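You operate a simulated robot arm through the tools that you are given. There is no shell and no other tool. Be economical: measure what you need, move in short steps, check, and stop when the job is done.

You are at the controls of a simulated two-armed robot. One attempt, no reset.

Task
Swap the full blue card in the recorder for the green one and start recording.
Fine: the full card goes into the black slot that is empty at the start; the cover ends shut.

It is judged by the outcome, as a careful person would: the job done as asked, and still so three seconds after it is handed in. It fails if anything else is knocked over, pushed out of place, dropped, spilled or broken. A push-on lid holds only when it is set on centred and level and pressed home; a screw cap is set on level and turned clockwise until tight.

Robot
Two 7-joint arms with fingered hands on one trunk that stands fixed in place. Base frame: the origin is at the foot of the trunk, x ahead of it, y to its left, z up. Readings come in mm, degrees, newtons and seconds.
The left shoulder is at [70, 166, 1018], the right one opposite. With the tool pointing down near the work surface each hand reaches from about 460 to 960 mm from the base axis, measured 20 degrees to its own side. Payload 4.1 kg a hand.
The tool frame of a hand sits at the grasp point between the pads (the TCP): z along the fingers, y along the line on which they close. The tips reach 32 mm beyond it. Largest opening 108 mm; the body of the gripper starts 38 mm behind the TCP. The gripper is a hand of 4 fingers: y runs from the thumb to the fingers, the wrist lies at [-16, -108, -186] in the tool frame, and closing takes about 1.5 s.
Orientation is told as [roll, pitch, yaw] about the base's x, y, z axes, in that order, counted from this pose: with the fingers straight down and the wrist toward the robot, the tool's x, y and z point along [0, 1, 0], [1, 0, 0] and [0, 0, -1] of the base frame.

Tools
- The arms move only by the tool servo_tool. It takes "left_commands", "right_commands" or both (then of equal length, played together; a hand with none holds still); each is a list of rows, each a list of 7 numbers: the shift along the base's x, y, z in mm, then the turn, a rotation vector about the base's x, y, z in degrees, then the gripper command, from -1 (shut) to 1 (fully open), values between in proportion. In form: [[tx, ty, tz, wx, wy, wz, jaw], ...]. A call has 1 to 10 rows; each row shifts and turns the commanded pose from where the row before left it. Each row takes 0.2 s and may step no farther than 50 mm and 8.6 degrees from the row before; otherwise, or with a gripper value out of range, the whole call is refused. Where a pose cannot be reached the arm comes as near as it can. A force on the tool above 60 N (or 10 N above the force at the start of the call, whichever is more), or a blocked arm, ends the call early, and 0.2 s more pass. Each finger travels about 45 mm/s and halts on what it meets, pressing with about 29 N; the grip force reading is that of the motor and also rises with nothing between the fingers. The clock runs only during rows and for 0.2 s after the last one: add rows that do not move to give the fingers time. The reply holds the time, the measured pose of the TCP, the force on the tool along the base axes, the opening and the grip force, in the units named above and with some noise, with the torque about the TCP (base axes, N m) and any sound that the robot's microphone picked up.
- Cameras (640 x 400 px; columns grow to the right, rows downward): "scene" is now at [138.8, -25.5, 1258.9]; the picture's right is [-0.27, -0.96, -0.00], its down [-0.43, 0.12, -0.90] and it looks along [0.86, -0.24, -0.45] (base axes); focal length 214 px, centre (320, 200). "left" rides on the left gripper at [-64, -93, -132] in its tool frame; the picture's right is [-0.80, -0.28, 0.53], its down [0.55, -0.71, 0.45] and it looks along [0.25, 0.65, 0.72] (tool axes); focal length 247 px, centre (320, 200). "right" rides on the right gripper at [64, -93, -132] in its tool frame; the picture's right is [-0.80, 0.28, -0.53], its down [-0.55, -0.71, 0.45] and it looks along [-0.25, 0.65, 0.72] (tool axes); focal length 247 px, centre (320, 200). There is no depth. A picture from a camera that has moved, and an enlarged one, comes with that camera's place and axes in the base frame and with its lens.
- get_image(camera): a new picture of that camera. The clock stands still meanwhile.
- move_column(by): slides the trunk up (or, below 0, down) by that many mm; the arms and the scene camera ride with it, the base frame stays. It gives what a move gives, with no picture.
- hand_shape(shape, hand): the hand has 4 fingers and takes this shape, open, in about a second: jaw (thumb against the fingers, like two jaws); tri (thumb and two fingers); tip (a fingertip pinch); poke (one finger out to press); point (the index stretched); flat (the hand flat); cup (the hand cupped); fist (a fist). The gripper value then closes the fingers along that shape, each until it touches; the sizes above hold for jaw. It gives what a move gives, with no picture.
- aim_head(pan, tilt): turns the head with the scene camera to pan (to the left, within 86 degrees either way) and tilt (down, from -29 to 69), counted from straight ahead of the robot. It gives what a move gives.
- close_up(camera, box): a new picture of the part [left, top, right, bottom] of that camera's present view, enlarged. The clock stands still meanwhile.
- close_job(): hands the job in; it is judged then, once.

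Work in short steps. Places have to be worked out from the pictures, the camera data and where the tool is seen: move nearer, look again, correct. Check each grasp and each placing, and mend what went wrong. You have 120 turns and 94 pictures in all, those below and enlarged ones among them. Open the grippers and draw the arms clear of the work before you hand the job in, unless the task says otherwise; then end with one line.

The tools are called by a JSON object that holds its "op" and its "data". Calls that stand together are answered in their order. servo_tool: Moves the arms, as the interface text tells. Its arguments: {"type":"object","properties":{"left_commands":{"type":"array"},"right_commands":{"type":"array"}},"required":[]} The other tools are called the same way: move_column (by) slides the trunk up or down; hand_shape (shape, hand) gives the hand a shape; aim_head (pan, tilt) turns the head that bears the scene camera; get_image (camera) takes a picture; close_up (camera, box) takes an enlarged picture of a part of a camera's view; close_job () hands the job in.

At the start:

```text
t: 0.0
left_position: [560.8, -27.9, 1130.5]
left_tool_rot: [0.0, 0.0, 0.0]
left_contact_force: [0.2, -0.5, 0.3]
left_ft_torque: [-0.02, -0.02, 0.0]
left_finger_gap: 107.6
left_gripper_force: 0.0
left_shape: jaw
right_position: [427.3, -520.7, 1115.8]
right_tool_rot: [-0.1, 0.0, 0.0]
right_contact_force: [-0.3, -0.7, 0.5]
right_ft_torque: [-0.01, -0.01, -0.02]
right_finger_gap: 107.6
right_gripper_force: 0.1
right_shape: jaw
trunk travel left (down, up): [-525.0, 415.0]
head pan, tilt: [-15.6, 26.5]
```

scene: 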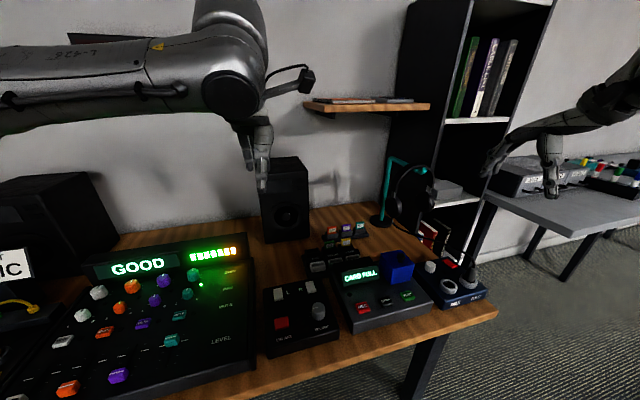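
right: 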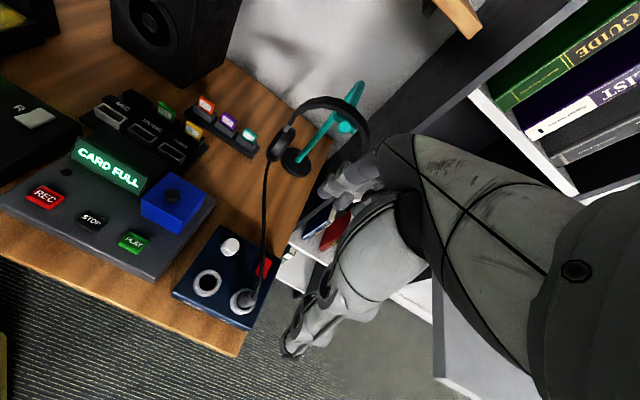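
left: 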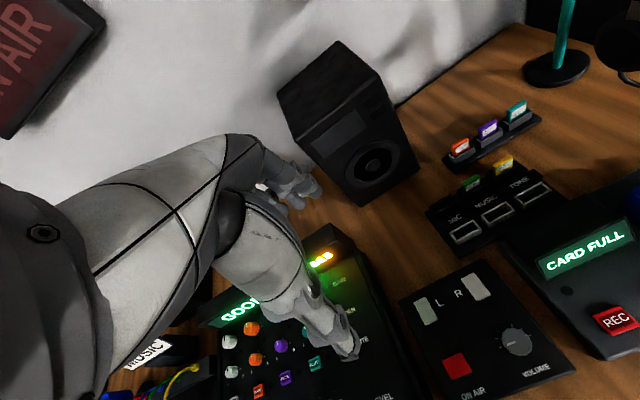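

I start with enlarged views of the recorder and the card racks.

{"op": "close_up", "data": {"camera": "scene", "box": [280, 210, 500, 347]}}

{"op": "close_up", "data": {"camera": "right", "box": [0, 70, 320, 270]}}

{"op": "close_up", "data": {"camera": "left", "box": [400, 80, 640, 230]}}

```text
2.91 times, centred on (390, 278) of scene
camera zoom: at [138.8, -25.5, 1258.9], right [-0.27, -0.96, 0.0], down [-0.43, 0.12, -0.9], along [0.86, -0.24, -0.45], focal length 624 px, centre (116, -28)
```

zoom: 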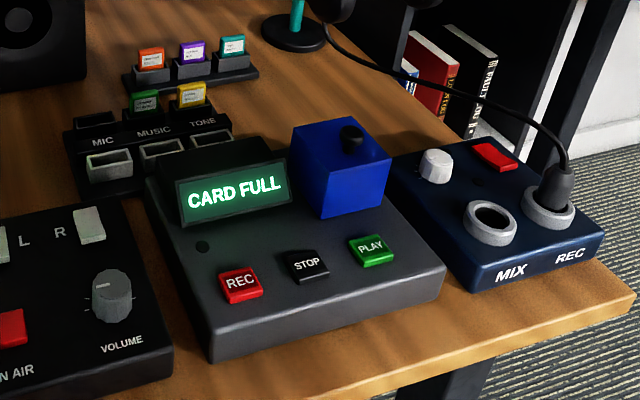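

```text
2.00 times, centred on (160, 170) of right
camera zoom: at [335.5, -455.4, 1248.0], right [0.28, -0.8, 0.53], down [-0.71, -0.55, -0.45], along [0.65, -0.25, -0.72], focal length 494 px, centre (640, 260)
```

zoom: 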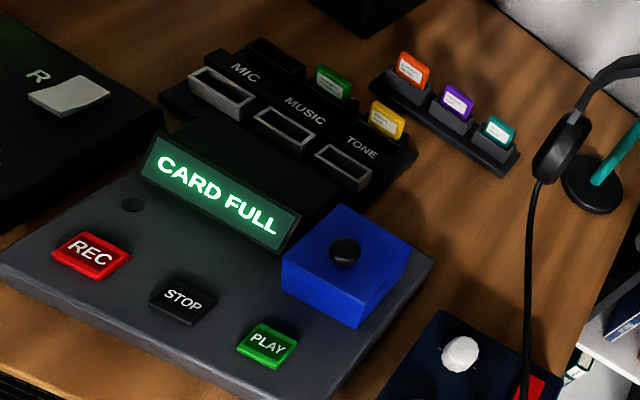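

```text
2.67 times, centred on (520, 155) of left
camera zoom: at [467.8, -90.9, 1262.2], right [-0.28, -0.8, -0.53], down [-0.71, 0.55, -0.45], along [0.65, 0.25, -0.72], focal length 659 px, centre (-213, 320)
```

zoom: 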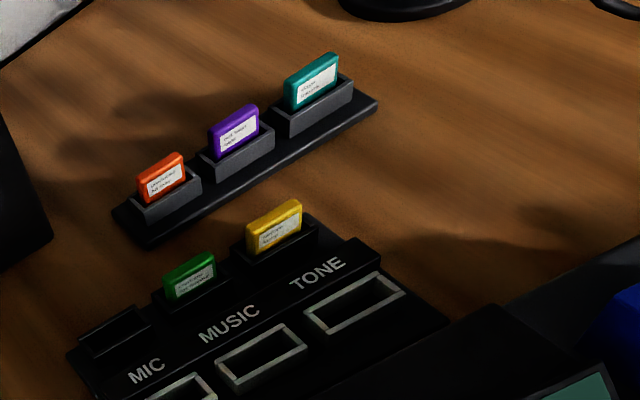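

The card row runs along y: green card top is about (732,-230,777), and the empty black slot is about (728,-167). The blue cover's knob is about (523,-365,856). I bring the right hand nearer so its camera can show the cover.

{"op": "servo_tool", "data": {"right_commands": [[0, 30, -20, 0, 0, 0, 1], [0, 30, -20, 0, 0, 0, 1], [0, 30, -20, 0, 0, 0, 1], [0, 30, -20, 0, 0, 0, 1]]}}

{"op": "get_image", "data": {"camera": "right"}}

{"op": "get_image", "data": {"camera": "scene"}}

```text
t: 1.0
left_position: [561.5, -26.2, 1129.6]
left_tool_rot: [0.0, 0.0, 0.0]
left_contact_force: [-0.8, 1.1, 0.7]
left_ft_torque: [-0.03, -0.02, 0.03]
left_finger_gap: 107.6
left_gripper_force: 0.0
left_shape: jaw
right_position: [426.3, -398.8, 1035.8]
right_tool_rot: [0.0, 0.0, 0.0]
right_contact_force: [-0.3, -0.6, 0.1]
right_ft_torque: [-0.03, -0.02, 0.02]
right_finger_gap: 107.6
right_gripper_force: 0.1
right_shape: jaw
trunk travel left (down, up): [-525.0, 415.0]
head pan, tilt: [-15.6, 26.5]
```

```text
87 pictures are left
camera right: at [334.0, -334.9, 1168.0], right [0.28, -0.8, 0.53], down [-0.71, -0.55, -0.45], along [0.65, -0.25, -0.72], focal length 247 px, centre (320, 200)
```

right: 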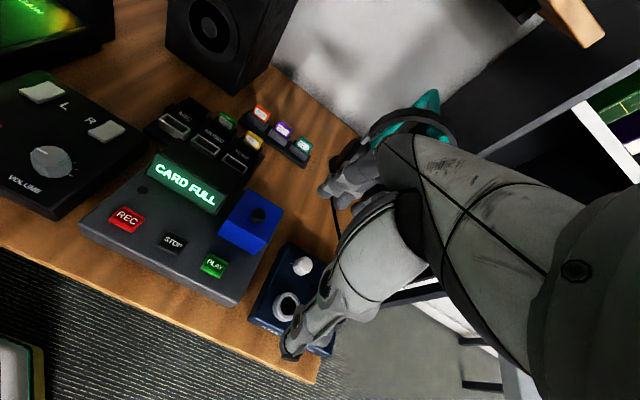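

```text
86 pictures are left
camera scene: at [139.0, -24.9, 1258.9], right [-0.27, -0.96, 0.0], down [-0.43, 0.12, -0.9], along [0.86, -0.24, -0.45], focal length 214 px, centre (320, 200)
```

scene: 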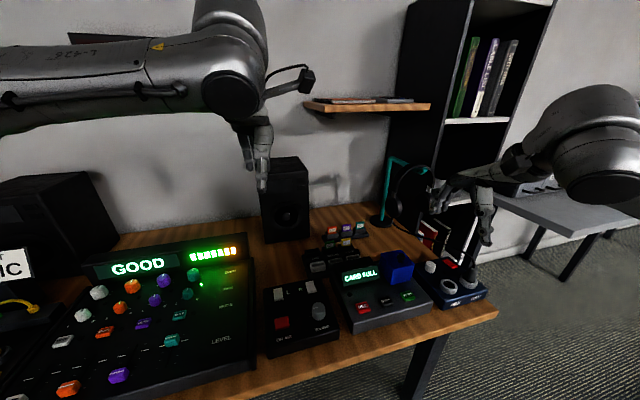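

The knob position is confirmed by the new view. I take enlarged views of the cover to see how it opens.

{"op": "close_up", "data": {"camera": "right", "box": [80, 90, 320, 240]}}

{"op": "close_up", "data": {"camera": "scene", "box": [330, 235, 450, 310]}}

```text
2.67 times, centred on (200, 165) of right
camera zoom: at [334.0, -334.9, 1168.0], right [0.28, -0.8, 0.53], down [-0.71, -0.55, -0.45], along [0.65, -0.25, -0.72], focal length 659 px, centre (640, 293)
```

zoom: 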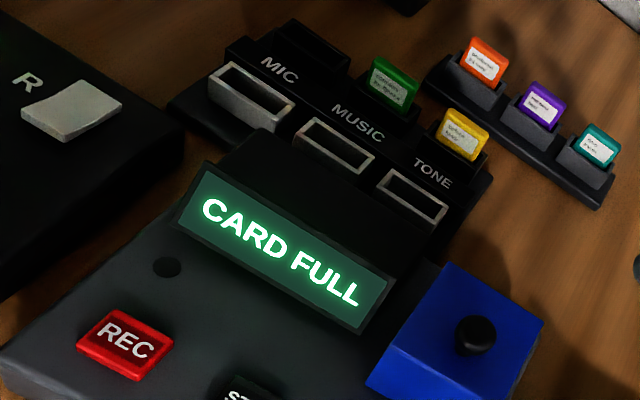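

```text
5.33 times, centred on (390, 272) of scene
camera zoom: at [139.0, -24.9, 1258.9], right [-0.27, -0.96, 0.0], down [-0.43, 0.12, -0.9], along [0.86, -0.24, -0.45], focal length 1144 px, centre (-53, -187)
```

zoom: 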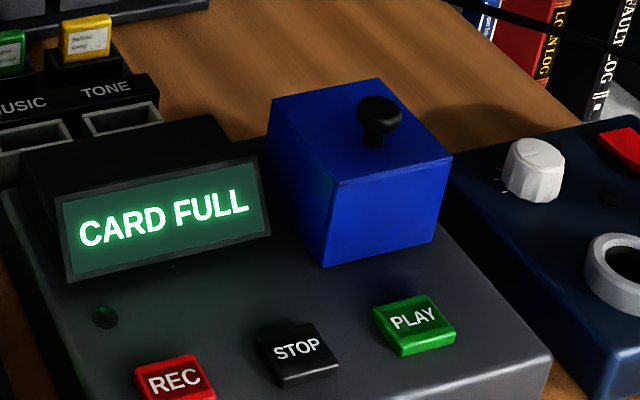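

The cover looks like a box with a knob in the middle of its top: head about (524,-364,853), cover top about z 830. I go above the knob in jaw shape and look.

{"op": "servo_tool", "data": {"right_commands": [[33, 12, -25, 0, 0, 0, 0.3], [33, 12, -25, 0, 0, 0, 0.1], [32, 11, -30, 0, 0, 0, 0.1], [0, 0, 0, 0, 0, 0, 0.1], [0, 0, 0, 0, 0, 0, 0.1]]}}

{"op": "get_image", "data": {"camera": "right"}}

{"op": "close_up", "data": {"camera": "scene", "box": [320, 150, 560, 300]}}

{"op": "close_up", "data": {"camera": "left", "box": [400, 80, 640, 230]}}

```text
t: 2.2
left_position: [561.3, -26.3, 1130.0]
left_tool_rot: [0.0, 0.1, -0.1]
left_contact_force: [-0.1, -0.6, 0.0]
left_ft_torque: [0.0, 0.03, 0.0]
left_finger_gap: 107.3
left_gripper_force: 0.0
left_shape: jaw
right_position: [520.9, -367.7, 953.2]
right_tool_rot: [0.1, 0.1, 0.0]
right_contact_force: [0.2, -0.6, 0.3]
right_ft_torque: [0.0, 0.01, 0.03]
right_finger_gap: 59.9
right_gripper_force: 0.1
right_shape: jaw
trunk travel left (down, up): [-525.0, 415.0]
head pan, tilt: [-15.6, 26.5]
```

```text
83 pictures are left
camera right: at [430.2, -302.9, 1084.8], right [0.28, -0.8, 0.53], down [-0.71, -0.55, -0.45], along [0.65, -0.25, -0.72], focal length 247 px, centre (320, 200)
```

right: 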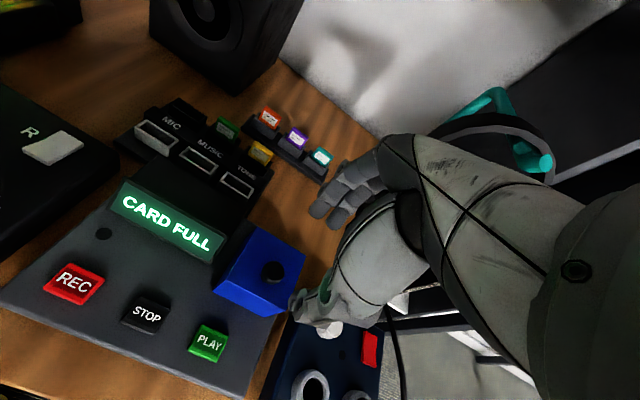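

```text
2.67 times, centred on (440, 225) of scene
camera zoom: at [139.7, -26.2, 1258.7], right [-0.27, -0.96, 0.0], down [-0.43, 0.12, -0.89], along [0.86, -0.24, -0.45], focal length 572 px, centre (0, 133)
```

zoom: 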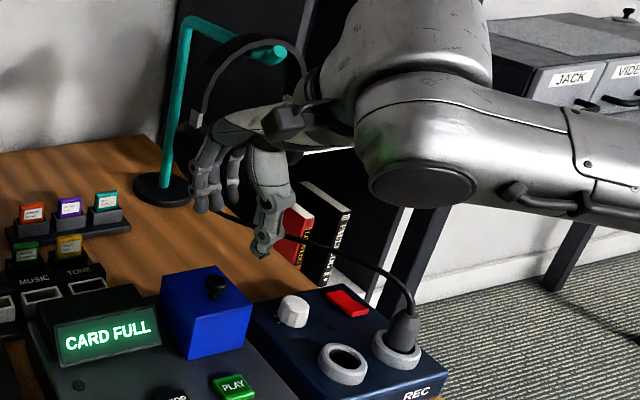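

```text
2.67 times, centred on (520, 155) of left
camera zoom: at [468.8, -91.6, 1261.6], right [-0.28, -0.8, -0.53], down [-0.71, 0.55, -0.45], along [0.65, 0.25, -0.72], focal length 659 px, centre (-213, 320)
```

zoom: 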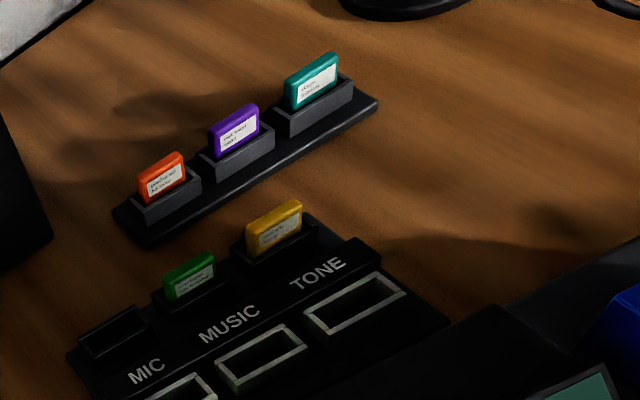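

The thumb and finger tips show where expected, and the knob checks again at (526,-365,853). I lower so the tips sit at about z 838 round the knob.

{"op": "servo_tool", "data": {"right_commands": [[4, 2, -40, 0, 0, 0, 0.1], [0, 0, -35, 0, 0, 0, 0.1], [0, 0, -8, 0, 0, 0, 0.1]]}}

{"op": "get_image", "data": {"camera": "right"}}

{"op": "close_up", "data": {"camera": "scene", "box": [340, 190, 500, 290]}}

```text
t: 3.0
left_position: [560.6, -26.7, 1130.5]
left_tool_rot: [-0.1, 0.0, 0.0]
left_contact_force: [0.0, -0.1, -0.2]
left_ft_torque: [0.02, 0.0, 0.0]
left_finger_gap: 107.6
left_gripper_force: 0.0
left_shape: jaw
right_position: [528.5, -364.4, 872.7]
right_tool_rot: [0.0, 0.0, 0.0]
right_contact_force: [1.0, -0.2, 0.7]
right_ft_torque: [0.0, -0.01, 0.02]
right_finger_gap: 59.5
right_gripper_force: 0.1
right_shape: jaw
trunk travel left (down, up): [-525.0, 415.0]
head pan, tilt: [-15.6, 26.5]
```

```text
80 pictures are left
camera right: at [436.6, -299.8, 1005.3], right [0.28, -0.8, 0.53], down [-0.71, -0.55, -0.45], along [0.65, -0.25, -0.72], focal length 247 px, centre (320, 200)
```

right: 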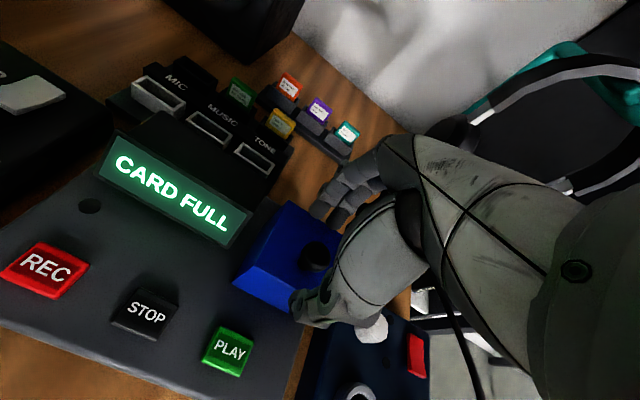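

```text
4.00 times, centred on (420, 240) of scene
camera zoom: at [138.7, -25.3, 1258.9], right [-0.27, -0.96, 0.0], down [-0.43, 0.12, -0.9], along [0.86, -0.24, -0.45], focal length 858 px, centre (-80, 40)
```

zoom: 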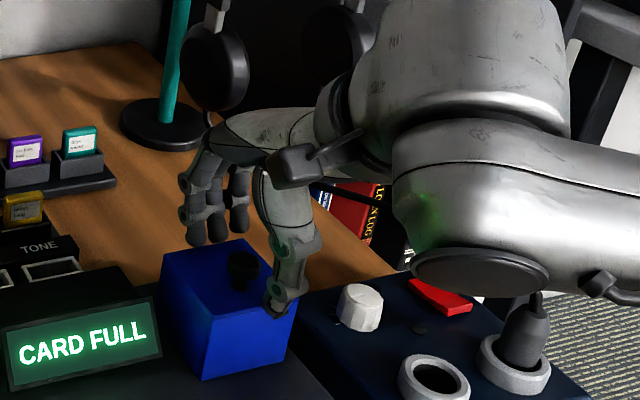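

The thumb and fingers straddle the knob, within a few mm of centre. I close the grip.

{"op": "servo_tool", "data": {"right_commands": [[-2, 2, 0, 0, 0, 0, -0.3], [0, 0, 0, 0, 0, 0, -1], [0, 0, 0, 0, 0, 0, -1], [0, 0, 0, 0, 0, 0, -1], [0, 0, 0, 0, 0, 0, -1], [0, 0, 0, 0, 0, 0, -1], [0, 0, 0, 0, 0, 0, -1]]}}

{"op": "close_up", "data": {"camera": "scene", "box": [340, 190, 500, 290]}}

```text
t: 4.6
left_position: [561.0, -26.5, 1132.1]
left_tool_rot: [0.0, 0.1, 0.0]
left_contact_force: [0.5, 0.8, -0.2]
left_ft_torque: [0.02, 0.0, -0.02]
left_finger_gap: 107.7
left_gripper_force: 0.0
left_shape: jaw
right_position: [527.8, -362.1, 872.7]
right_tool_rot: [0.0, 0.1, 0.0]
right_contact_force: [-2.2, 0.6, -1.0]
right_ft_torque: [0.03, 0.19, 0.06]
right_finger_gap: 9.0
right_gripper_force: 29.1
right_shape: jaw
trunk travel left (down, up): [-525.0, 415.0]
head pan, tilt: [-15.6, 26.5]
```

```text
4.00 times, centred on (420, 240) of scene
camera zoom: at [138.7, -25.4, 1258.9], right [-0.27, -0.96, 0.0], down [-0.43, 0.12, -0.9], along [0.86, -0.24, -0.45], focal length 858 px, centre (-80, 40)
```

zoom: 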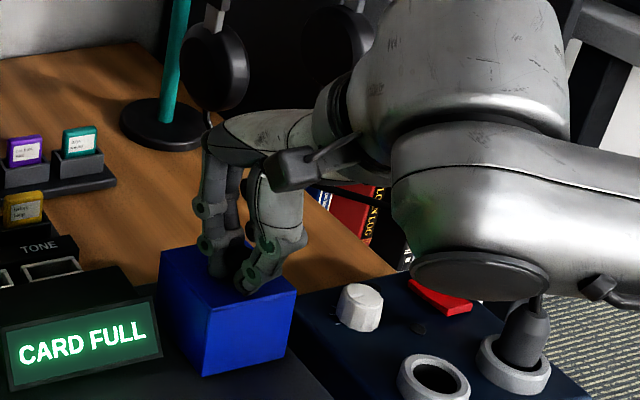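

The gap stopped at 9 mm with 29 N, so the fingers seem to be on the knob's stem under the head. I lift a few mm and watch whether the cover comes free or swings.

{"op": "servo_tool", "data": {"right_commands": [[0, 0, 3, 0, 0, 0, -1], [0, 0, 3, 0, 0, 0, -1], [0, 0, 3, 0, 0, 0, -1], [0, 0, 3, 0, 0, 0, -1]]}}

{"op": "close_up", "data": {"camera": "scene", "box": [340, 190, 500, 290]}}

{"op": "close_up", "data": {"camera": "right", "box": [180, 150, 420, 300]}}

```text
t: 5.6
left_position: [565.2, -28.7, 1127.5]
left_tool_rot: [0.2, 0.3, 0.0]
left_contact_force: [0.2, -0.2, -0.4]
left_ft_torque: [0.0, -0.01, -0.03]
left_finger_gap: 107.7
left_gripper_force: 0.1
left_shape: jaw
right_position: [531.0, -362.6, 881.1]
right_tool_rot: [0.2, 0.6, -0.1]
right_contact_force: [15.2, 1.1, -37.4]
right_ft_torque: [0.02, -0.15, 0.03]
right_finger_gap: 6.6
right_gripper_force: 29.1
right_shape: jaw
trunk travel left (down, up): [-525.0, 415.0]
head pan, tilt: [-15.6, 26.5]
```

```text
4.00 times, centred on (420, 240) of scene
camera zoom: at [145.1, -27.8, 1257.6], right [-0.27, -0.96, 0.0], down [-0.43, 0.12, -0.89], along [0.86, -0.24, -0.45], focal length 858 px, centre (-80, 40)
```

zoom: 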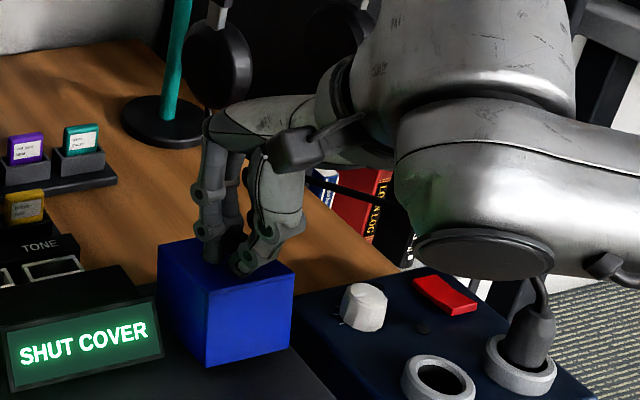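

```text
2.67 times, centred on (300, 225) of right
camera zoom: at [440.7, -298.8, 1012.7], right [0.29, -0.8, 0.53], down [-0.71, -0.55, -0.44], along [0.64, -0.25, -0.73], focal length 659 px, centre (373, 133)
```

zoom: 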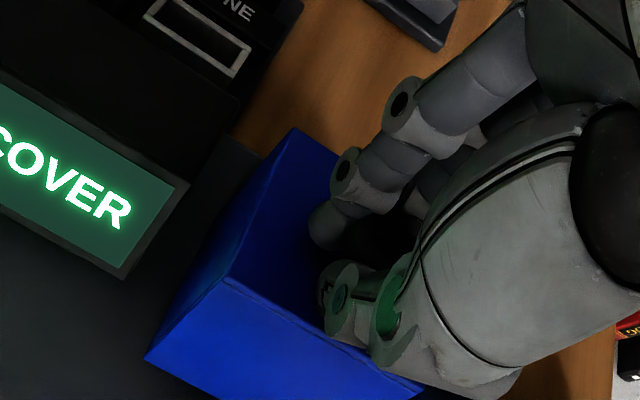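

The display switched to SHUT COVER, so the cover has started to open, with 37 N of resistance. I keep lifting gently to see how it moves.

{"op": "servo_tool", "data": {"right_commands": [[0, 0, 2, 0, 0, 0, -1], [0, 0, 2, 0, 0, 0, -1], [0, 0, 2, 0, 0, 0, -1], [0, 0, 2, 0, 0, 0, -1]]}}

{"op": "close_up", "data": {"camera": "scene", "box": [340, 190, 500, 290]}}

```text
t: 6.6
left_position: [562.9, -27.0, 1129.4]
left_tool_rot: [0.1, 0.1, 0.0]
left_contact_force: [-0.6, 0.4, -0.4]
left_ft_torque: [-0.02, 0.0, 0.04]
left_finger_gap: 107.6
left_gripper_force: 0.0
left_shape: jaw
right_position: [528.8, -363.4, 890.8]
right_tool_rot: [0.1, 0.2, 0.0]
right_contact_force: [5.8, 3.0, -33.0]
right_ft_torque: [0.43, 0.62, 0.03]
right_finger_gap: 5.9
right_gripper_force: 28.8
right_shape: jaw
trunk travel left (down, up): [-525.0, 415.0]
head pan, tilt: [-15.6, 26.5]
```

```text
4.00 times, centred on (420, 240) of scene
camera zoom: at [142.3, -27.3, 1258.6], right [-0.27, -0.96, 0.0], down [-0.43, 0.12, -0.89], along [0.86, -0.24, -0.45], focal length 858 px, centre (-80, 40)
```

zoom: 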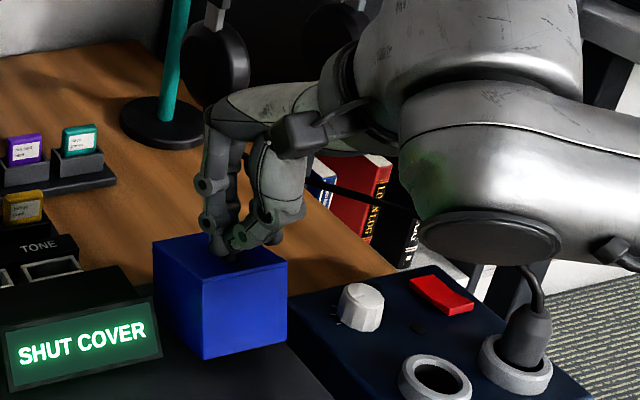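

The cover rises straight, without tilting, so it pulls off rather than swings. I continue upward.

{"op": "servo_tool", "data": {"right_commands": [[0, 0, 3, 0, 0, 0, -1], [0, 0, 3, 0, 0, 0, -1], [0, 0, 3, 0, 0, 0, -1], [0, 0, 3, 0, 0, 0, -1], [0, 0, 3, 0, 0, 0, -1]]}}

{"op": "close_up", "data": {"camera": "scene", "box": [340, 190, 500, 290]}}

{"op": "close_up", "data": {"camera": "right", "box": [180, 150, 420, 300]}}

```text
t: 7.8
left_position: [560.5, -27.5, 1130.2]
left_tool_rot: [0.0, 0.0, -0.1]
left_contact_force: [-0.3, 0.3, -0.4]
left_ft_torque: [0.0, 0.01, 0.02]
left_finger_gap: 107.6
left_gripper_force: 0.1
left_shape: jaw
right_position: [528.8, -361.4, 908.9]
right_tool_rot: [0.1, 0.0, 0.0]
right_contact_force: [0.1, 0.4, -0.2]
right_ft_torque: [0.0, 0.03, 0.02]
right_finger_gap: 6.5
right_gripper_force: 28.7
right_shape: jaw
trunk travel left (down, up): [-525.0, 415.0]
head pan, tilt: [-15.6, 26.5]
```

```text
4.00 times, centred on (420, 240) of scene
camera zoom: at [139.3, -25.7, 1258.8], right [-0.27, -0.96, 0.0], down [-0.43, 0.12, -0.9], along [0.86, -0.24, -0.45], focal length 858 px, centre (-80, 40)
```

zoom: 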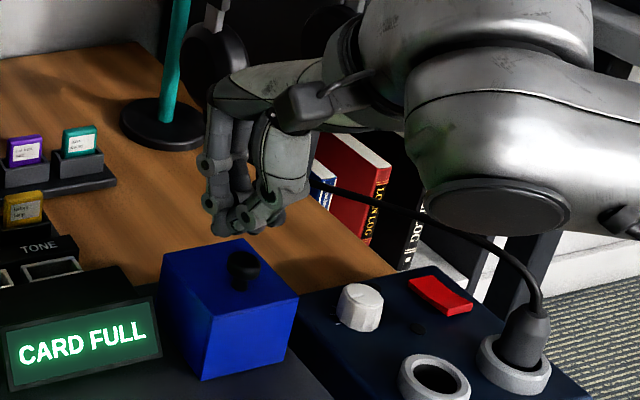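

```text
2.67 times, centred on (300, 225) of right
camera zoom: at [435.9, -296.3, 1040.6], right [0.28, -0.8, 0.53], down [-0.71, -0.55, -0.45], along [0.65, -0.25, -0.72], focal length 659 px, centre (373, 133)
```

zoom: 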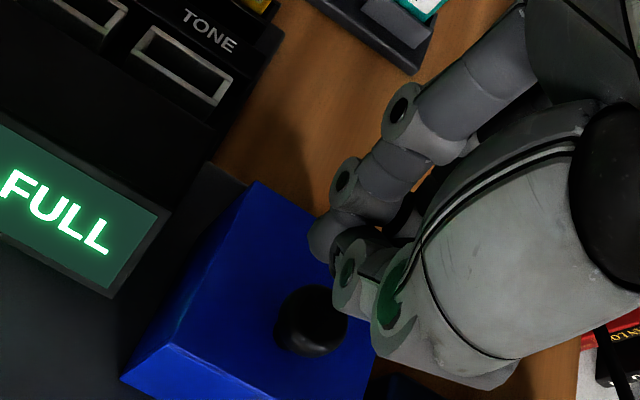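

The fingers slipped off and the cover dropped shut again. From the earlier views the cover tilted back about a rear hinge, at roughly x 570, z 772. So I'll push it open from the front with the closed fingers along an arc. First I back the hand off to in front of the cover.

{"op": "servo_tool", "data": {"right_commands": [[0, 0, 20, 0, 0, 0, -1], [-45, 0, 0, 0, 0, 0, -1], [-45, 0, 0, 0, 0, 0, -1], [0, 0, -40, 0, 0, 0, -1], [0, 0, -40, 0, 0, 0, -1]]}}

{"op": "get_image", "data": {"camera": "right"}}

{"op": "close_up", "data": {"camera": "scene", "box": [340, 190, 500, 290]}}

```text
t: 9.0
left_position: [562.5, -29.9, 1129.5]
left_tool_rot: [0.2, 0.2, 0.0]
left_contact_force: [1.4, -0.2, -0.6]
left_ft_torque: [0.03, -0.02, 0.01]
left_finger_gap: 107.6
left_gripper_force: 0.0
left_shape: jaw
right_position: [466.5, -371.4, 847.0]
right_tool_rot: [0.2, 0.1, 0.0]
right_contact_force: [0.8, -1.4, -0.1]
right_ft_torque: [0.06, -0.02, 0.02]
right_finger_gap: 6.6
right_gripper_force: 28.9
right_shape: jaw
right hand out of reach, approached as far as the arm can: row 2, 3
trunk travel left (down, up): [-525.0, 415.0]
head pan, tilt: [-15.6, 26.5]
```

```text
72 pictures are left
camera right: at [373.9, -308.2, 978.5], right [0.28, -0.8, 0.53], down [-0.71, -0.55, -0.45], along [0.65, -0.25, -0.72], focal length 247 px, centre (320, 200)
```

right: 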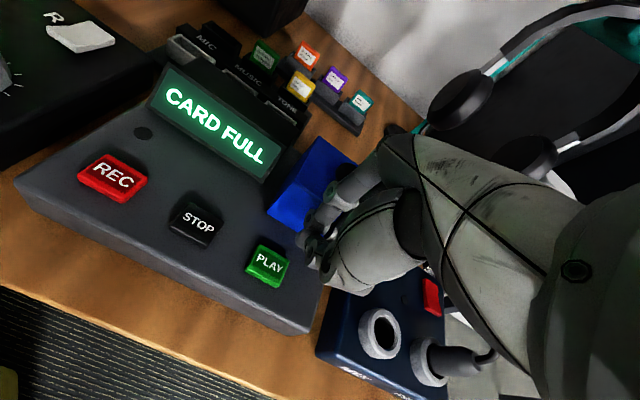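

```text
4.00 times, centred on (420, 240) of scene
camera zoom: at [142.0, -29.2, 1258.5], right [-0.27, -0.96, 0.0], down [-0.43, 0.12, -0.89], along [0.86, -0.24, -0.45], focal length 858 px, centre (-80, 40)
```

zoom: 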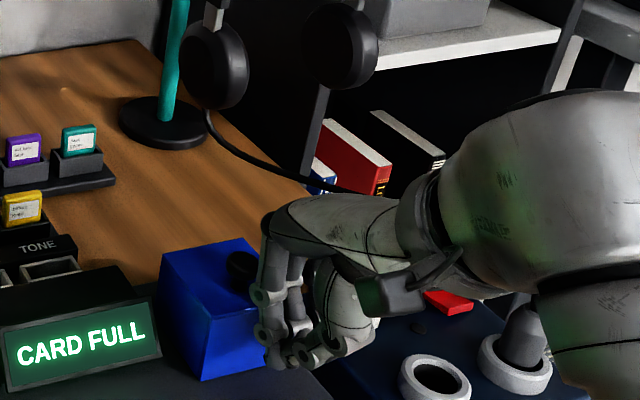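

The closed fingers stand just before the cover's front face with tips at about z 815. I push ahead and slightly up, following the arc.

{"op": "servo_tool", "data": {"right_commands": [[5, 8, 0, 0, 0, 0, -1], [10, 2, 2, 0, 0, 0, -1], [10, 0, 4, 0, 0, 0, -1], [10, 0, 5, 0, 0, 0, -1], [10, 0, 5, 0, 0, 0, -1]]}}

{"op": "close_up", "data": {"camera": "scene", "box": [340, 190, 500, 290]}}

```text
t: 10.2
left_position: [560.9, -25.5, 1130.4]
left_tool_rot: [0.0, 0.0, 0.0]
left_contact_force: [-0.4, 0.3, 0.1]
left_ft_torque: [0.02, 0.04, -0.04]
left_finger_gap: 107.4
left_gripper_force: 0.1
left_shape: jaw
right_position: [511.0, -360.0, 865.1]
right_tool_rot: [0.0, 0.1, 0.0]
right_contact_force: [0.5, -0.3, 0.4]
right_ft_torque: [-0.03, -0.01, 0.01]
right_finger_gap: 6.5
right_gripper_force: 28.7
right_shape: jaw
trunk travel left (down, up): [-525.0, 415.0]
head pan, tilt: [-15.6, 26.5]
```

```text
4.00 times, centred on (420, 240) of scene
camera zoom: at [139.2, -25.2, 1258.7], right [-0.27, -0.96, 0.0], down [-0.43, 0.12, -0.9], along [0.86, -0.24, -0.45], focal length 858 px, centre (-80, 40)
```

zoom: 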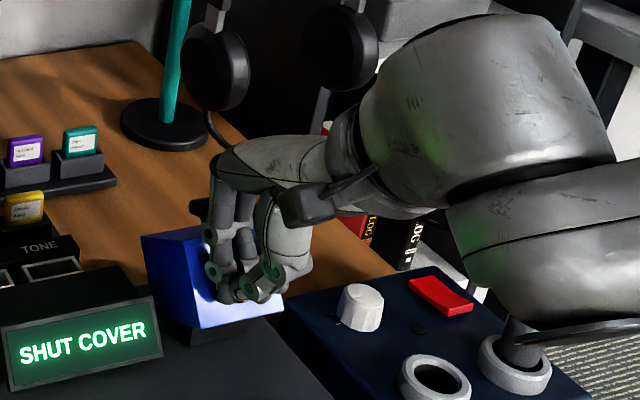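

The push works with hardly any force: the cover is swinging back and its inside is appearing. I go on along the arc.

{"op": "servo_tool", "data": {"right_commands": [[10, 0, 6, 0, 0, 0, -1], [10, 0, 6, 0, 0, 0, -1], [10, 0, 5, 0, 0, 0, -1], [10, 0, 4, 0, 0, 0, -1]]}}

{"op": "close_up", "data": {"camera": "scene", "box": [340, 190, 500, 290]}}

```text
t: 11.2
left_position: [560.1, -26.5, 1130.6]
left_tool_rot: [-0.1, 0.0, 0.1]
left_contact_force: [0.2, 0.4, -0.2]
left_ft_torque: [0.0, 0.01, 0.0]
left_finger_gap: 107.9
left_gripper_force: 0.1
left_shape: jaw
right_position: [547.8, -358.0, 884.8]
right_tool_rot: [0.1, 0.2, 0.0]
right_contact_force: [0.0, 0.6, 0.0]
right_ft_torque: [0.03, -0.04, 0.01]
right_finger_gap: 6.2
right_gripper_force: 28.8
right_shape: jaw
trunk travel left (down, up): [-525.0, 415.0]
head pan, tilt: [-15.6, 26.5]
```

```text
4.00 times, centred on (420, 240) of scene
camera zoom: at [139.1, -25.0, 1258.8], right [-0.27, -0.96, 0.0], down [-0.43, 0.12, -0.9], along [0.86, -0.24, -0.45], focal length 858 px, centre (-80, 40)
```

zoom: 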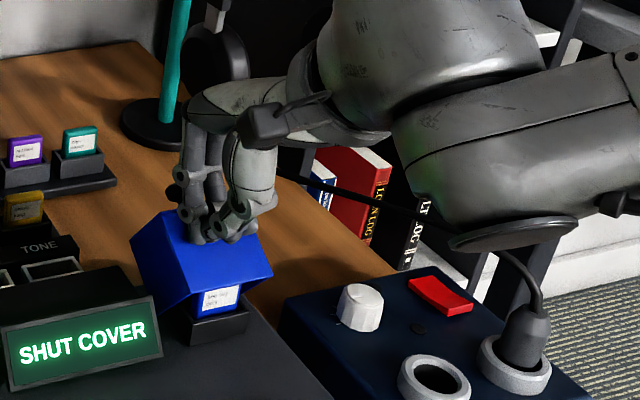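

The blue card now shows in its holder below the cover. I keep pushing back past the balance point.

{"op": "servo_tool", "data": {"right_commands": [[10, 0, 3, 0, 0, 0, -1], [10, 0, 2, 0, 0, 0, -1], [10, 0, 0, 0, 0, 0, -1], [10, 0, 0, 0, 0, 0, -1]]}}

{"op": "close_up", "data": {"camera": "scene", "box": [340, 190, 500, 290]}}

```text
t: 12.2
left_position: [561.3, -26.4, 1131.2]
left_tool_rot: [0.0, 0.0, 0.0]
left_contact_force: [0.7, 0.0, 0.7]
left_ft_torque: [-0.03, 0.02, 0.03]
left_finger_gap: 107.8
left_gripper_force: 0.0
left_shape: jaw
right_position: [588.1, -358.0, 891.7]
right_tool_rot: [0.0, 0.0, -0.1]
right_contact_force: [0.1, 0.5, -1.2]
right_ft_torque: [0.01, 0.01, 0.0]
right_finger_gap: 6.1
right_gripper_force: 29.4
right_shape: jaw
trunk travel left (down, up): [-525.0, 415.0]
head pan, tilt: [-15.6, 26.5]
```

```text
4.00 times, centred on (420, 240) of scene
camera zoom: at [139.2, -25.2, 1258.8], right [-0.27, -0.96, 0.0], down [-0.43, 0.12, -0.9], along [0.86, -0.24, -0.45], focal length 858 px, centre (-80, 40)
```

zoom: 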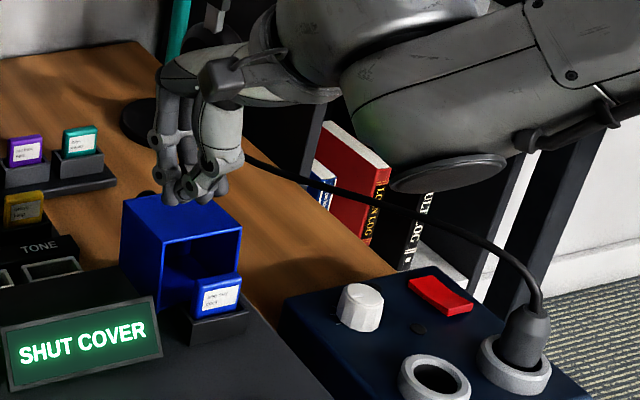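

The cover is now about 90° open with the blue card clear. I lift the hand away and check that it stays.

{"op": "servo_tool", "data": {"right_commands": [[0, 0, 30, 0, 0, 0, -1], [-10, 0, 40, 0, 0, 0, 0], [-30, 0, 20, 0, 0, 0, 0.5], [-30, 0, 0, 0, 0, 0, 0.5], [-30, 0, 0, 0, 0, 0, 0.5]]}}

{"op": "get_image", "data": {"camera": "right"}}

{"op": "close_up", "data": {"camera": "scene", "box": [340, 190, 500, 290]}}

{"op": "close_up", "data": {"camera": "left", "box": [480, 130, 640, 230]}}

```text
t: 13.4
left_position: [560.3, -28.0, 1131.2]
left_tool_rot: [0.0, 0.0, 0.0]
left_contact_force: [-0.4, 0.1, -1.6]
left_ft_torque: [-0.01, -0.04, 0.02]
left_finger_gap: 107.6
left_gripper_force: 0.1
left_shape: jaw
right_position: [489.5, -361.5, 981.9]
right_tool_rot: [0.0, -0.1, 0.0]
right_contact_force: [-1.0, 1.4, -1.0]
right_ft_torque: [0.0, -0.05, 0.01]
right_finger_gap: 80.7
right_gripper_force: 0.1
right_shape: jaw
trunk travel left (down, up): [-525.0, 415.0]
head pan, tilt: [-15.6, 26.5]
```

```text
67 pictures are left
camera right: at [397.7, -297.1, 1113.7], right [0.28, -0.8, 0.53], down [-0.71, -0.55, -0.45], along [0.65, -0.25, -0.72], focal length 247 px, centre (320, 200)
```

right: 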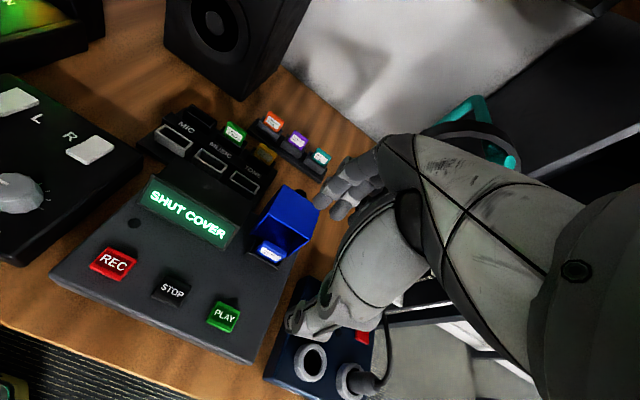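

```text
4.00 times, centred on (420, 240) of scene
camera zoom: at [137.9, -26.5, 1259.0], right [-0.27, -0.96, 0.0], down [-0.43, 0.12, -0.9], along [0.86, -0.24, -0.45], focal length 858 px, centre (-80, 40)
```

zoom: 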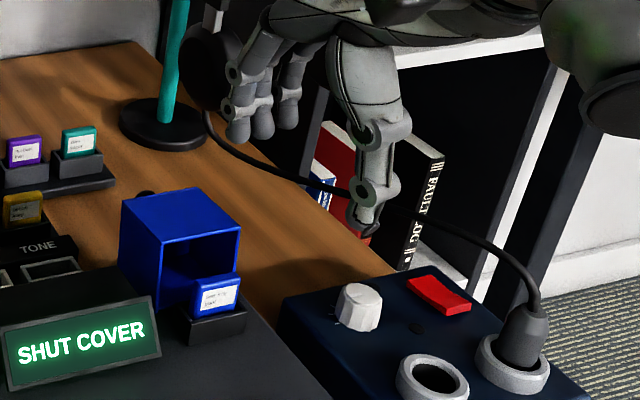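

```text
4.00 times, centred on (560, 180) of left
camera zoom: at [466.9, -91.8, 1262.5], right [-0.28, -0.8, -0.53], down [-0.71, 0.55, -0.45], along [0.65, 0.25, -0.72], focal length 988 px, centre (-640, 280)
```

zoom: 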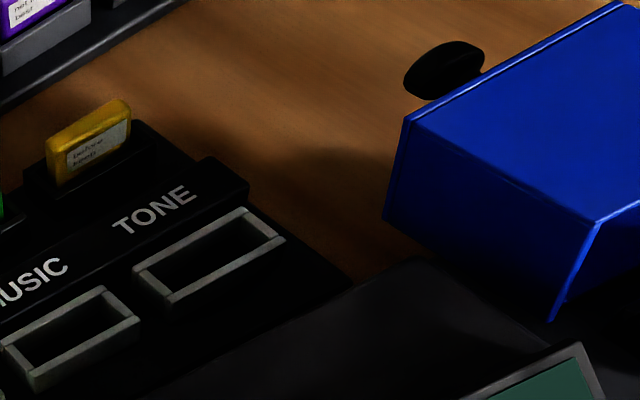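

The cover stays open by itself. I take an enlarged right-camera view of the blue card for its exact place and turn.

{"op": "close_up", "data": {"camera": "right", "box": [220, 170, 340, 245]}}

{"op": "close_up", "data": {"camera": "right", "box": [220, 215, 340, 290]}}

{"op": "close_up", "data": {"camera": "scene", "box": [365, 230, 429, 270]}}

```text
5.33 times, centred on (280, 208) of right
camera zoom: at [397.7, -297.1, 1113.7], right [0.28, -0.8, 0.53], down [-0.71, -0.55, -0.45], along [0.65, -0.25, -0.72], focal length 1317 px, centre (533, 160)
```

zoom: 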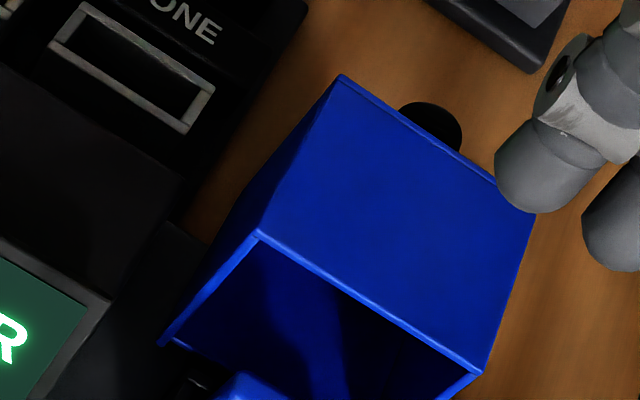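

```text
5.33 times, centred on (280, 252) of right
camera zoom: at [397.7, -297.1, 1113.7], right [0.28, -0.8, 0.53], down [-0.71, -0.55, -0.45], along [0.65, -0.25, -0.72], focal length 1317 px, centre (533, -80)
```

zoom: 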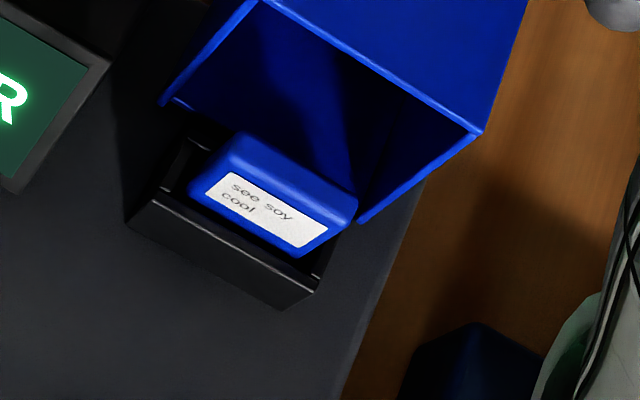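

```text
10.00 times, centred on (397, 250) of scene
camera zoom: at [137.9, -26.5, 1259.0], right [-0.27, -0.96, 0.0], down [-0.43, 0.12, -0.9], along [0.86, -0.24, -0.45], focal length 2145 px, centre (-450, -300)
```

zoom: 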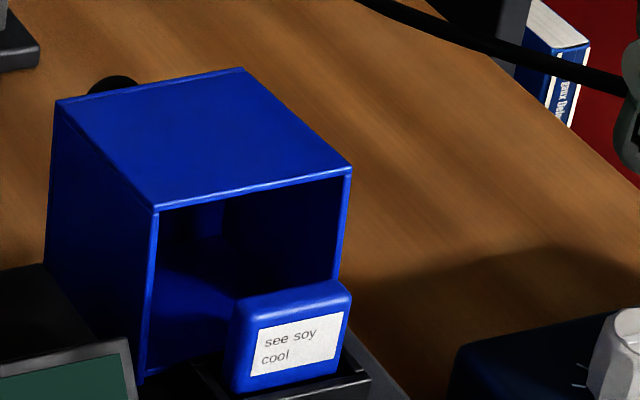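

The blue card's top is about (541,-362,827), thin along x, standing about 28 mm out of its holder; the open cover's rim is at about x 571. I narrow the fingers to about 24 mm and hover above the card to check the clearance.

{"op": "servo_tool", "data": {"right_commands": [[17, 1, -20, 0, 0, 0, -0.5], [17, 1, -20, 0, 0, 0, -0.57], [16, 1, -20, 0, 0, 0, -0.57], [0, 0, -12, 0, 0, 0, -0.57], [0, 0, 0, 0, 0, 0, -0.57]]}}

{"op": "close_up", "data": {"camera": "right", "box": [160, 140, 400, 290]}}

{"op": "close_up", "data": {"camera": "scene", "box": [350, 200, 446, 260]}}

```text
t: 14.6
left_position: [560.4, -25.7, 1131.2]
left_tool_rot: [0.0, 0.0, 0.0]
left_contact_force: [0.5, 0.0, -0.1]
left_ft_torque: [0.02, -0.02, 0.0]
left_finger_gap: 107.5
left_gripper_force: 0.0
left_shape: jaw
right_position: [538.2, -353.7, 912.2]
right_tool_rot: [0.1, -0.1, 0.0]
right_contact_force: [-0.4, -0.9, 0.4]
right_ft_torque: [0.03, 0.05, 0.02]
right_finger_gap: 23.7
right_gripper_force: 0.1
right_shape: jaw
trunk travel left (down, up): [-525.0, 415.0]
head pan, tilt: [-15.6, 26.5]
```

```text
2.67 times, centred on (280, 215) of right
camera zoom: at [445.5, -289.9, 1043.4], right [0.28, -0.8, 0.53], down [-0.71, -0.55, -0.45], along [0.65, -0.25, -0.72], focal length 659 px, centre (427, 160)
```

zoom: 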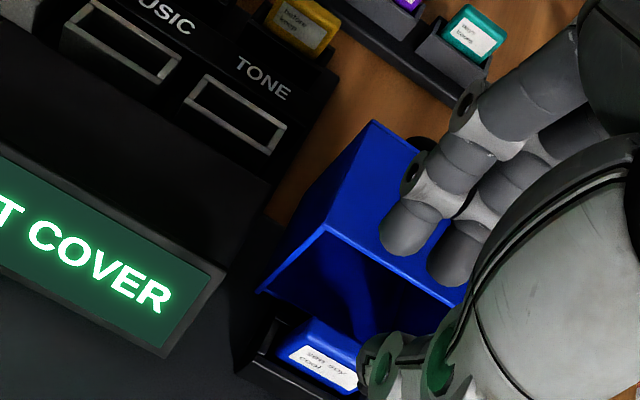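

```text
6.67 times, centred on (398, 230) of scene
camera zoom: at [138.9, -25.3, 1258.9], right [-0.27, -0.96, 0.0], down [-0.43, 0.12, -0.9], along [0.86, -0.24, -0.45], focal length 1430 px, centre (-200, 0)
```

zoom: 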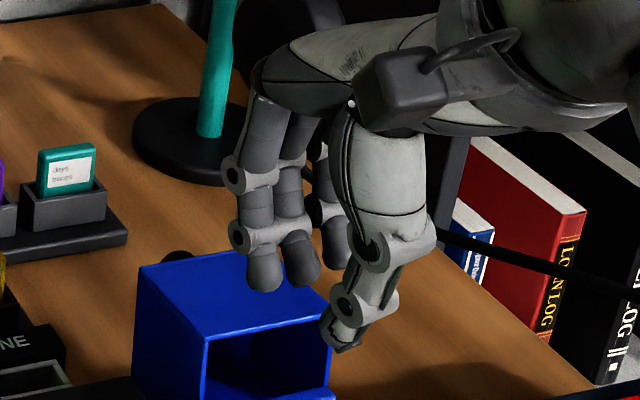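

The fingers hang nearly straight, with tips about x 553 and centre about 8 mm right of the TCP. I align and go down until the tips are at about the card's top, then look.

{"op": "servo_tool", "data": {"right_commands": [[2, -4, -15, 0, 0, 0, -0.57], [0, 0, -20, 0, 0, 0, -0.57], [0, 0, -4, 0, 0, 0, -0.57]]}}

{"op": "close_up", "data": {"camera": "right", "box": [200, 170, 360, 270]}}

{"op": "close_up", "data": {"camera": "scene", "box": [350, 210, 446, 270]}}

```text
t: 15.4
left_position: [559.9, -25.7, 1130.4]
left_tool_rot: [0.0, 0.0, 0.0]
left_contact_force: [-0.1, 0.3, 0.8]
left_ft_torque: [0.01, 0.04, 0.0]
left_finger_gap: 107.6
left_gripper_force: 0.2
left_shape: jaw
right_position: [539.2, -360.1, 871.6]
right_tool_rot: [0.0, -0.1, 0.1]
right_contact_force: [-0.4, -0.3, -0.1]
right_ft_torque: [0.0, 0.03, -0.01]
right_finger_gap: 23.6
right_gripper_force: 0.0
right_shape: jaw
trunk travel left (down, up): [-525.0, 415.0]
head pan, tilt: [-15.6, 26.5]
```

```text
4.00 times, centred on (280, 220) of right
camera zoom: at [447.3, -294.6, 1003.7], right [0.28, -0.8, 0.53], down [-0.71, -0.55, -0.45], along [0.65, -0.25, -0.72], focal length 988 px, centre (480, 120)
```

zoom: 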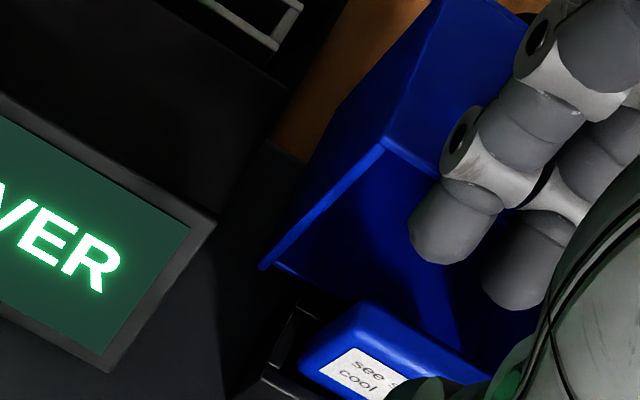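

```text
6.67 times, centred on (398, 240) of scene
camera zoom: at [138.6, -25.4, 1258.9], right [-0.27, -0.96, 0.0], down [-0.43, 0.12, -0.9], along [0.86, -0.24, -0.45], focal length 1430 px, centre (-200, -67)
```

zoom: 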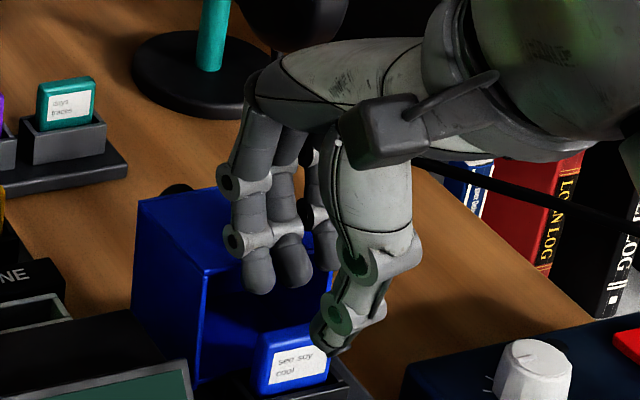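

The fingers are between card and rim, the thumb in front. I lower 28 mm more, watching the force, then look again.

{"op": "servo_tool", "data": {"right_commands": [[1, 1, -10, 0, 0, 0, -0.57], [0, 0, -10, 0, 0, 0, -0.57], [0, 0, -8, 0, 0, 0, -0.57]]}}

{"op": "close_up", "data": {"camera": "scene", "box": [350, 210, 446, 270]}}

```text
t: 16.0
left_position: [556.7, -25.4, 1134.0]
left_tool_rot: [-0.1, -0.2, 0.0]
left_contact_force: [1.0, 0.8, -0.3]
left_ft_torque: [-0.02, 0.06, 0.0]
left_finger_gap: 107.8
left_gripper_force: 0.0
left_shape: jaw
right_position: [545.4, -356.4, 863.5]
right_tool_rot: [-0.4, -1.7, 0.2]
right_contact_force: [-10.9, -7.3, 45.2]
right_ft_torque: [-0.61, -0.92, -0.26]
right_finger_gap: 23.1
right_gripper_force: 0.0
right_shape: jaw
trunk travel left (down, up): [-525.0, 415.0]
head pan, tilt: [-15.6, 26.5]
stopped in row 3 (right hand): the force on the tool passed its limit at 69 N (the readings are from after the stop); the commanded pose is now the measured one
```

```text
6.67 times, centred on (398, 240) of scene
camera zoom: at [133.9, -24.7, 1259.9], right [-0.27, -0.96, 0.0], down [-0.43, 0.12, -0.9], along [0.86, -0.24, -0.44], focal length 1430 px, centre (-200, -67)
```

zoom: 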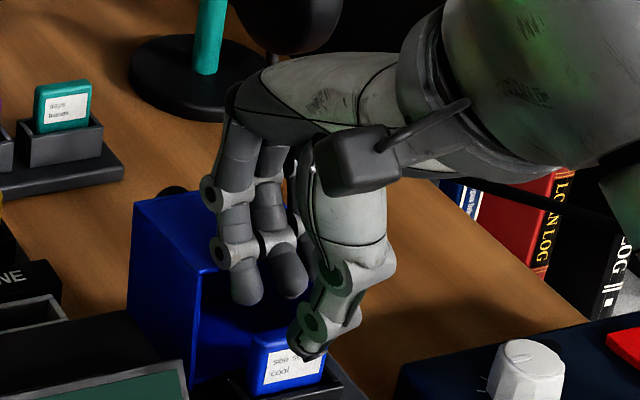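

The finger joints seem to have landed on the open cover's edge (45 N), so I back up. I will tilt the hand about 15° toward me so the finger backs clear the rim.

{"op": "servo_tool", "data": {"right_commands": [[-3, 0, 10, 0, 0, 0, -0.57], [-3, 0, 20, 0, 0, 0, -0.57], [-3, 0, 10, 0.4, -6.5, -0.2, -0.57], [-4, 0, 0, 0, -6.8, 0, -0.57], [0, 0, 0, 0, 0, 0, -0.57]]}}

{"op": "close_up", "data": {"camera": "scene", "box": [350, 200, 446, 260]}}

{"op": "close_up", "data": {"camera": "right", "box": [160, 140, 400, 290]}}

```text
t: 17.2
left_position: [560.8, -26.1, 1131.6]
left_tool_rot: [0.0, 0.0, 0.0]
left_contact_force: [0.3, 0.1, -0.2]
left_ft_torque: [0.03, 0.02, 0.03]
left_finger_gap: 107.7
left_gripper_force: 0.1
left_shape: jaw
right_position: [533.3, -356.5, 896.6]
right_tool_rot: [0.2, -14.3, -0.1]
right_contact_force: [-0.9, -0.9, 0.5]
right_ft_torque: [0.0, 0.0, -0.01]
right_finger_gap: 23.2
right_gripper_force: 0.1
right_shape: jaw
trunk travel left (down, up): [-525.0, 415.0]
head pan, tilt: [-15.6, 26.5]
```

```text
6.67 times, centred on (398, 230) of scene
camera zoom: at [138.7, -24.9, 1258.9], right [-0.27, -0.96, 0.0], down [-0.43, 0.12, -0.9], along [0.86, -0.24, -0.45], focal length 1430 px, centre (-200, 0)
```

zoom: 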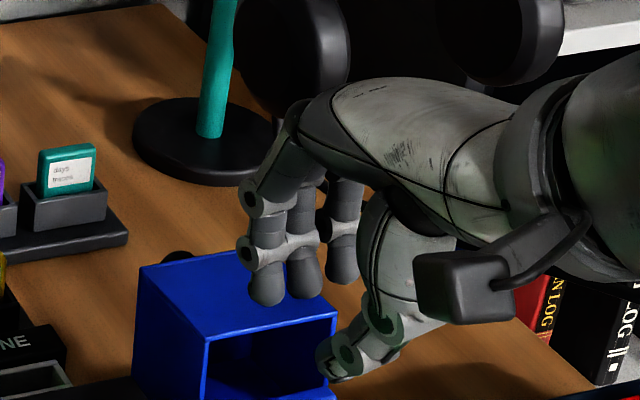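

```text
2.67 times, centred on (280, 215) of right
camera zoom: at [411.7, -293.1, 1002.5], right [0.14, -0.8, 0.58], down [-0.57, -0.55, -0.61], along [0.81, -0.25, -0.54], focal length 659 px, centre (427, 160)
```

zoom: 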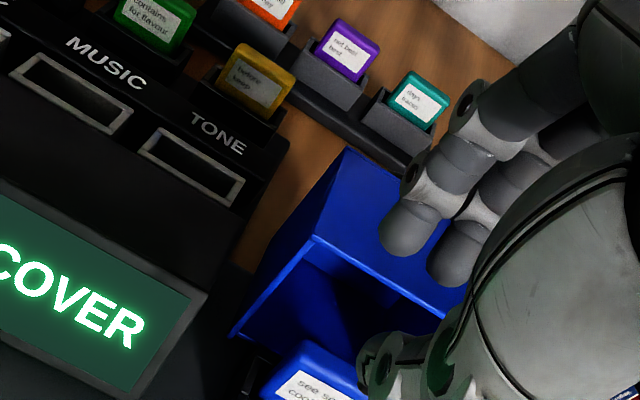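

The cover is still open, and the finger backs are now more upright. I descend in small steps.

{"op": "servo_tool", "data": {"right_commands": [[0, 0, -15, 0, 0, 0, -0.57], [0, 0, -12, 0, 0, 0, -0.57], [0, 0, -6, 0, 0, 0, -0.57], [0, 0, -5, 0, 0, 0, -0.57]]}}

{"op": "close_up", "data": {"camera": "scene", "box": [350, 210, 446, 270]}}

{"op": "close_up", "data": {"camera": "right", "box": [200, 170, 360, 270]}}

```text
t: 18.2
left_position: [560.2, -26.6, 1131.9]
left_tool_rot: [-0.1, 0.0, -0.1]
left_contact_force: [-0.7, -0.3, -0.5]
left_ft_torque: [-0.02, 0.02, -0.02]
left_finger_gap: 107.2
left_gripper_force: 0.1
left_shape: jaw
right_position: [532.4, -357.9, 859.5]
right_tool_rot: [0.2, -14.3, -0.1]
right_contact_force: [-1.4, 0.2, 2.4]
right_ft_torque: [0.01, -0.08, -0.01]
right_finger_gap: 23.4
right_gripper_force: 0.1
right_shape: jaw
trunk travel left (down, up): [-525.0, 415.0]
head pan, tilt: [-15.6, 26.5]
```

```text
6.67 times, centred on (398, 240) of scene
camera zoom: at [138.0, -25.3, 1259.0], right [-0.27, -0.96, 0.0], down [-0.43, 0.12, -0.9], along [0.86, -0.24, -0.45], focal length 1430 px, centre (-200, -67)
```

zoom: 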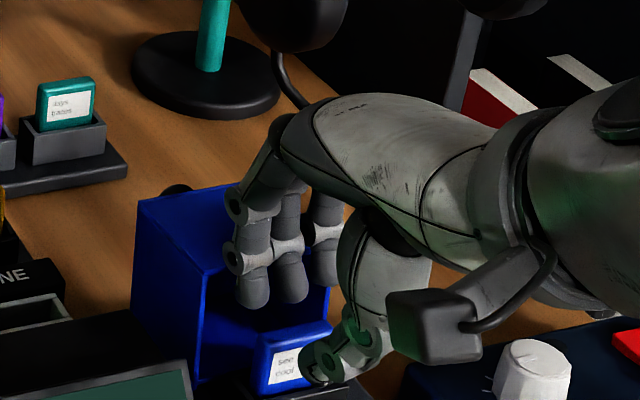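

```text
4.00 times, centred on (280, 220) of right
camera zoom: at [411.3, -292.7, 964.5], right [0.14, -0.8, 0.58], down [-0.57, -0.55, -0.61], along [0.81, -0.25, -0.54], focal length 988 px, centre (480, 120)
```

zoom: 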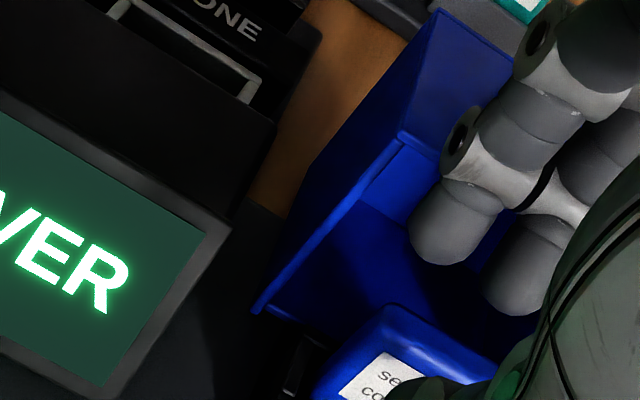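

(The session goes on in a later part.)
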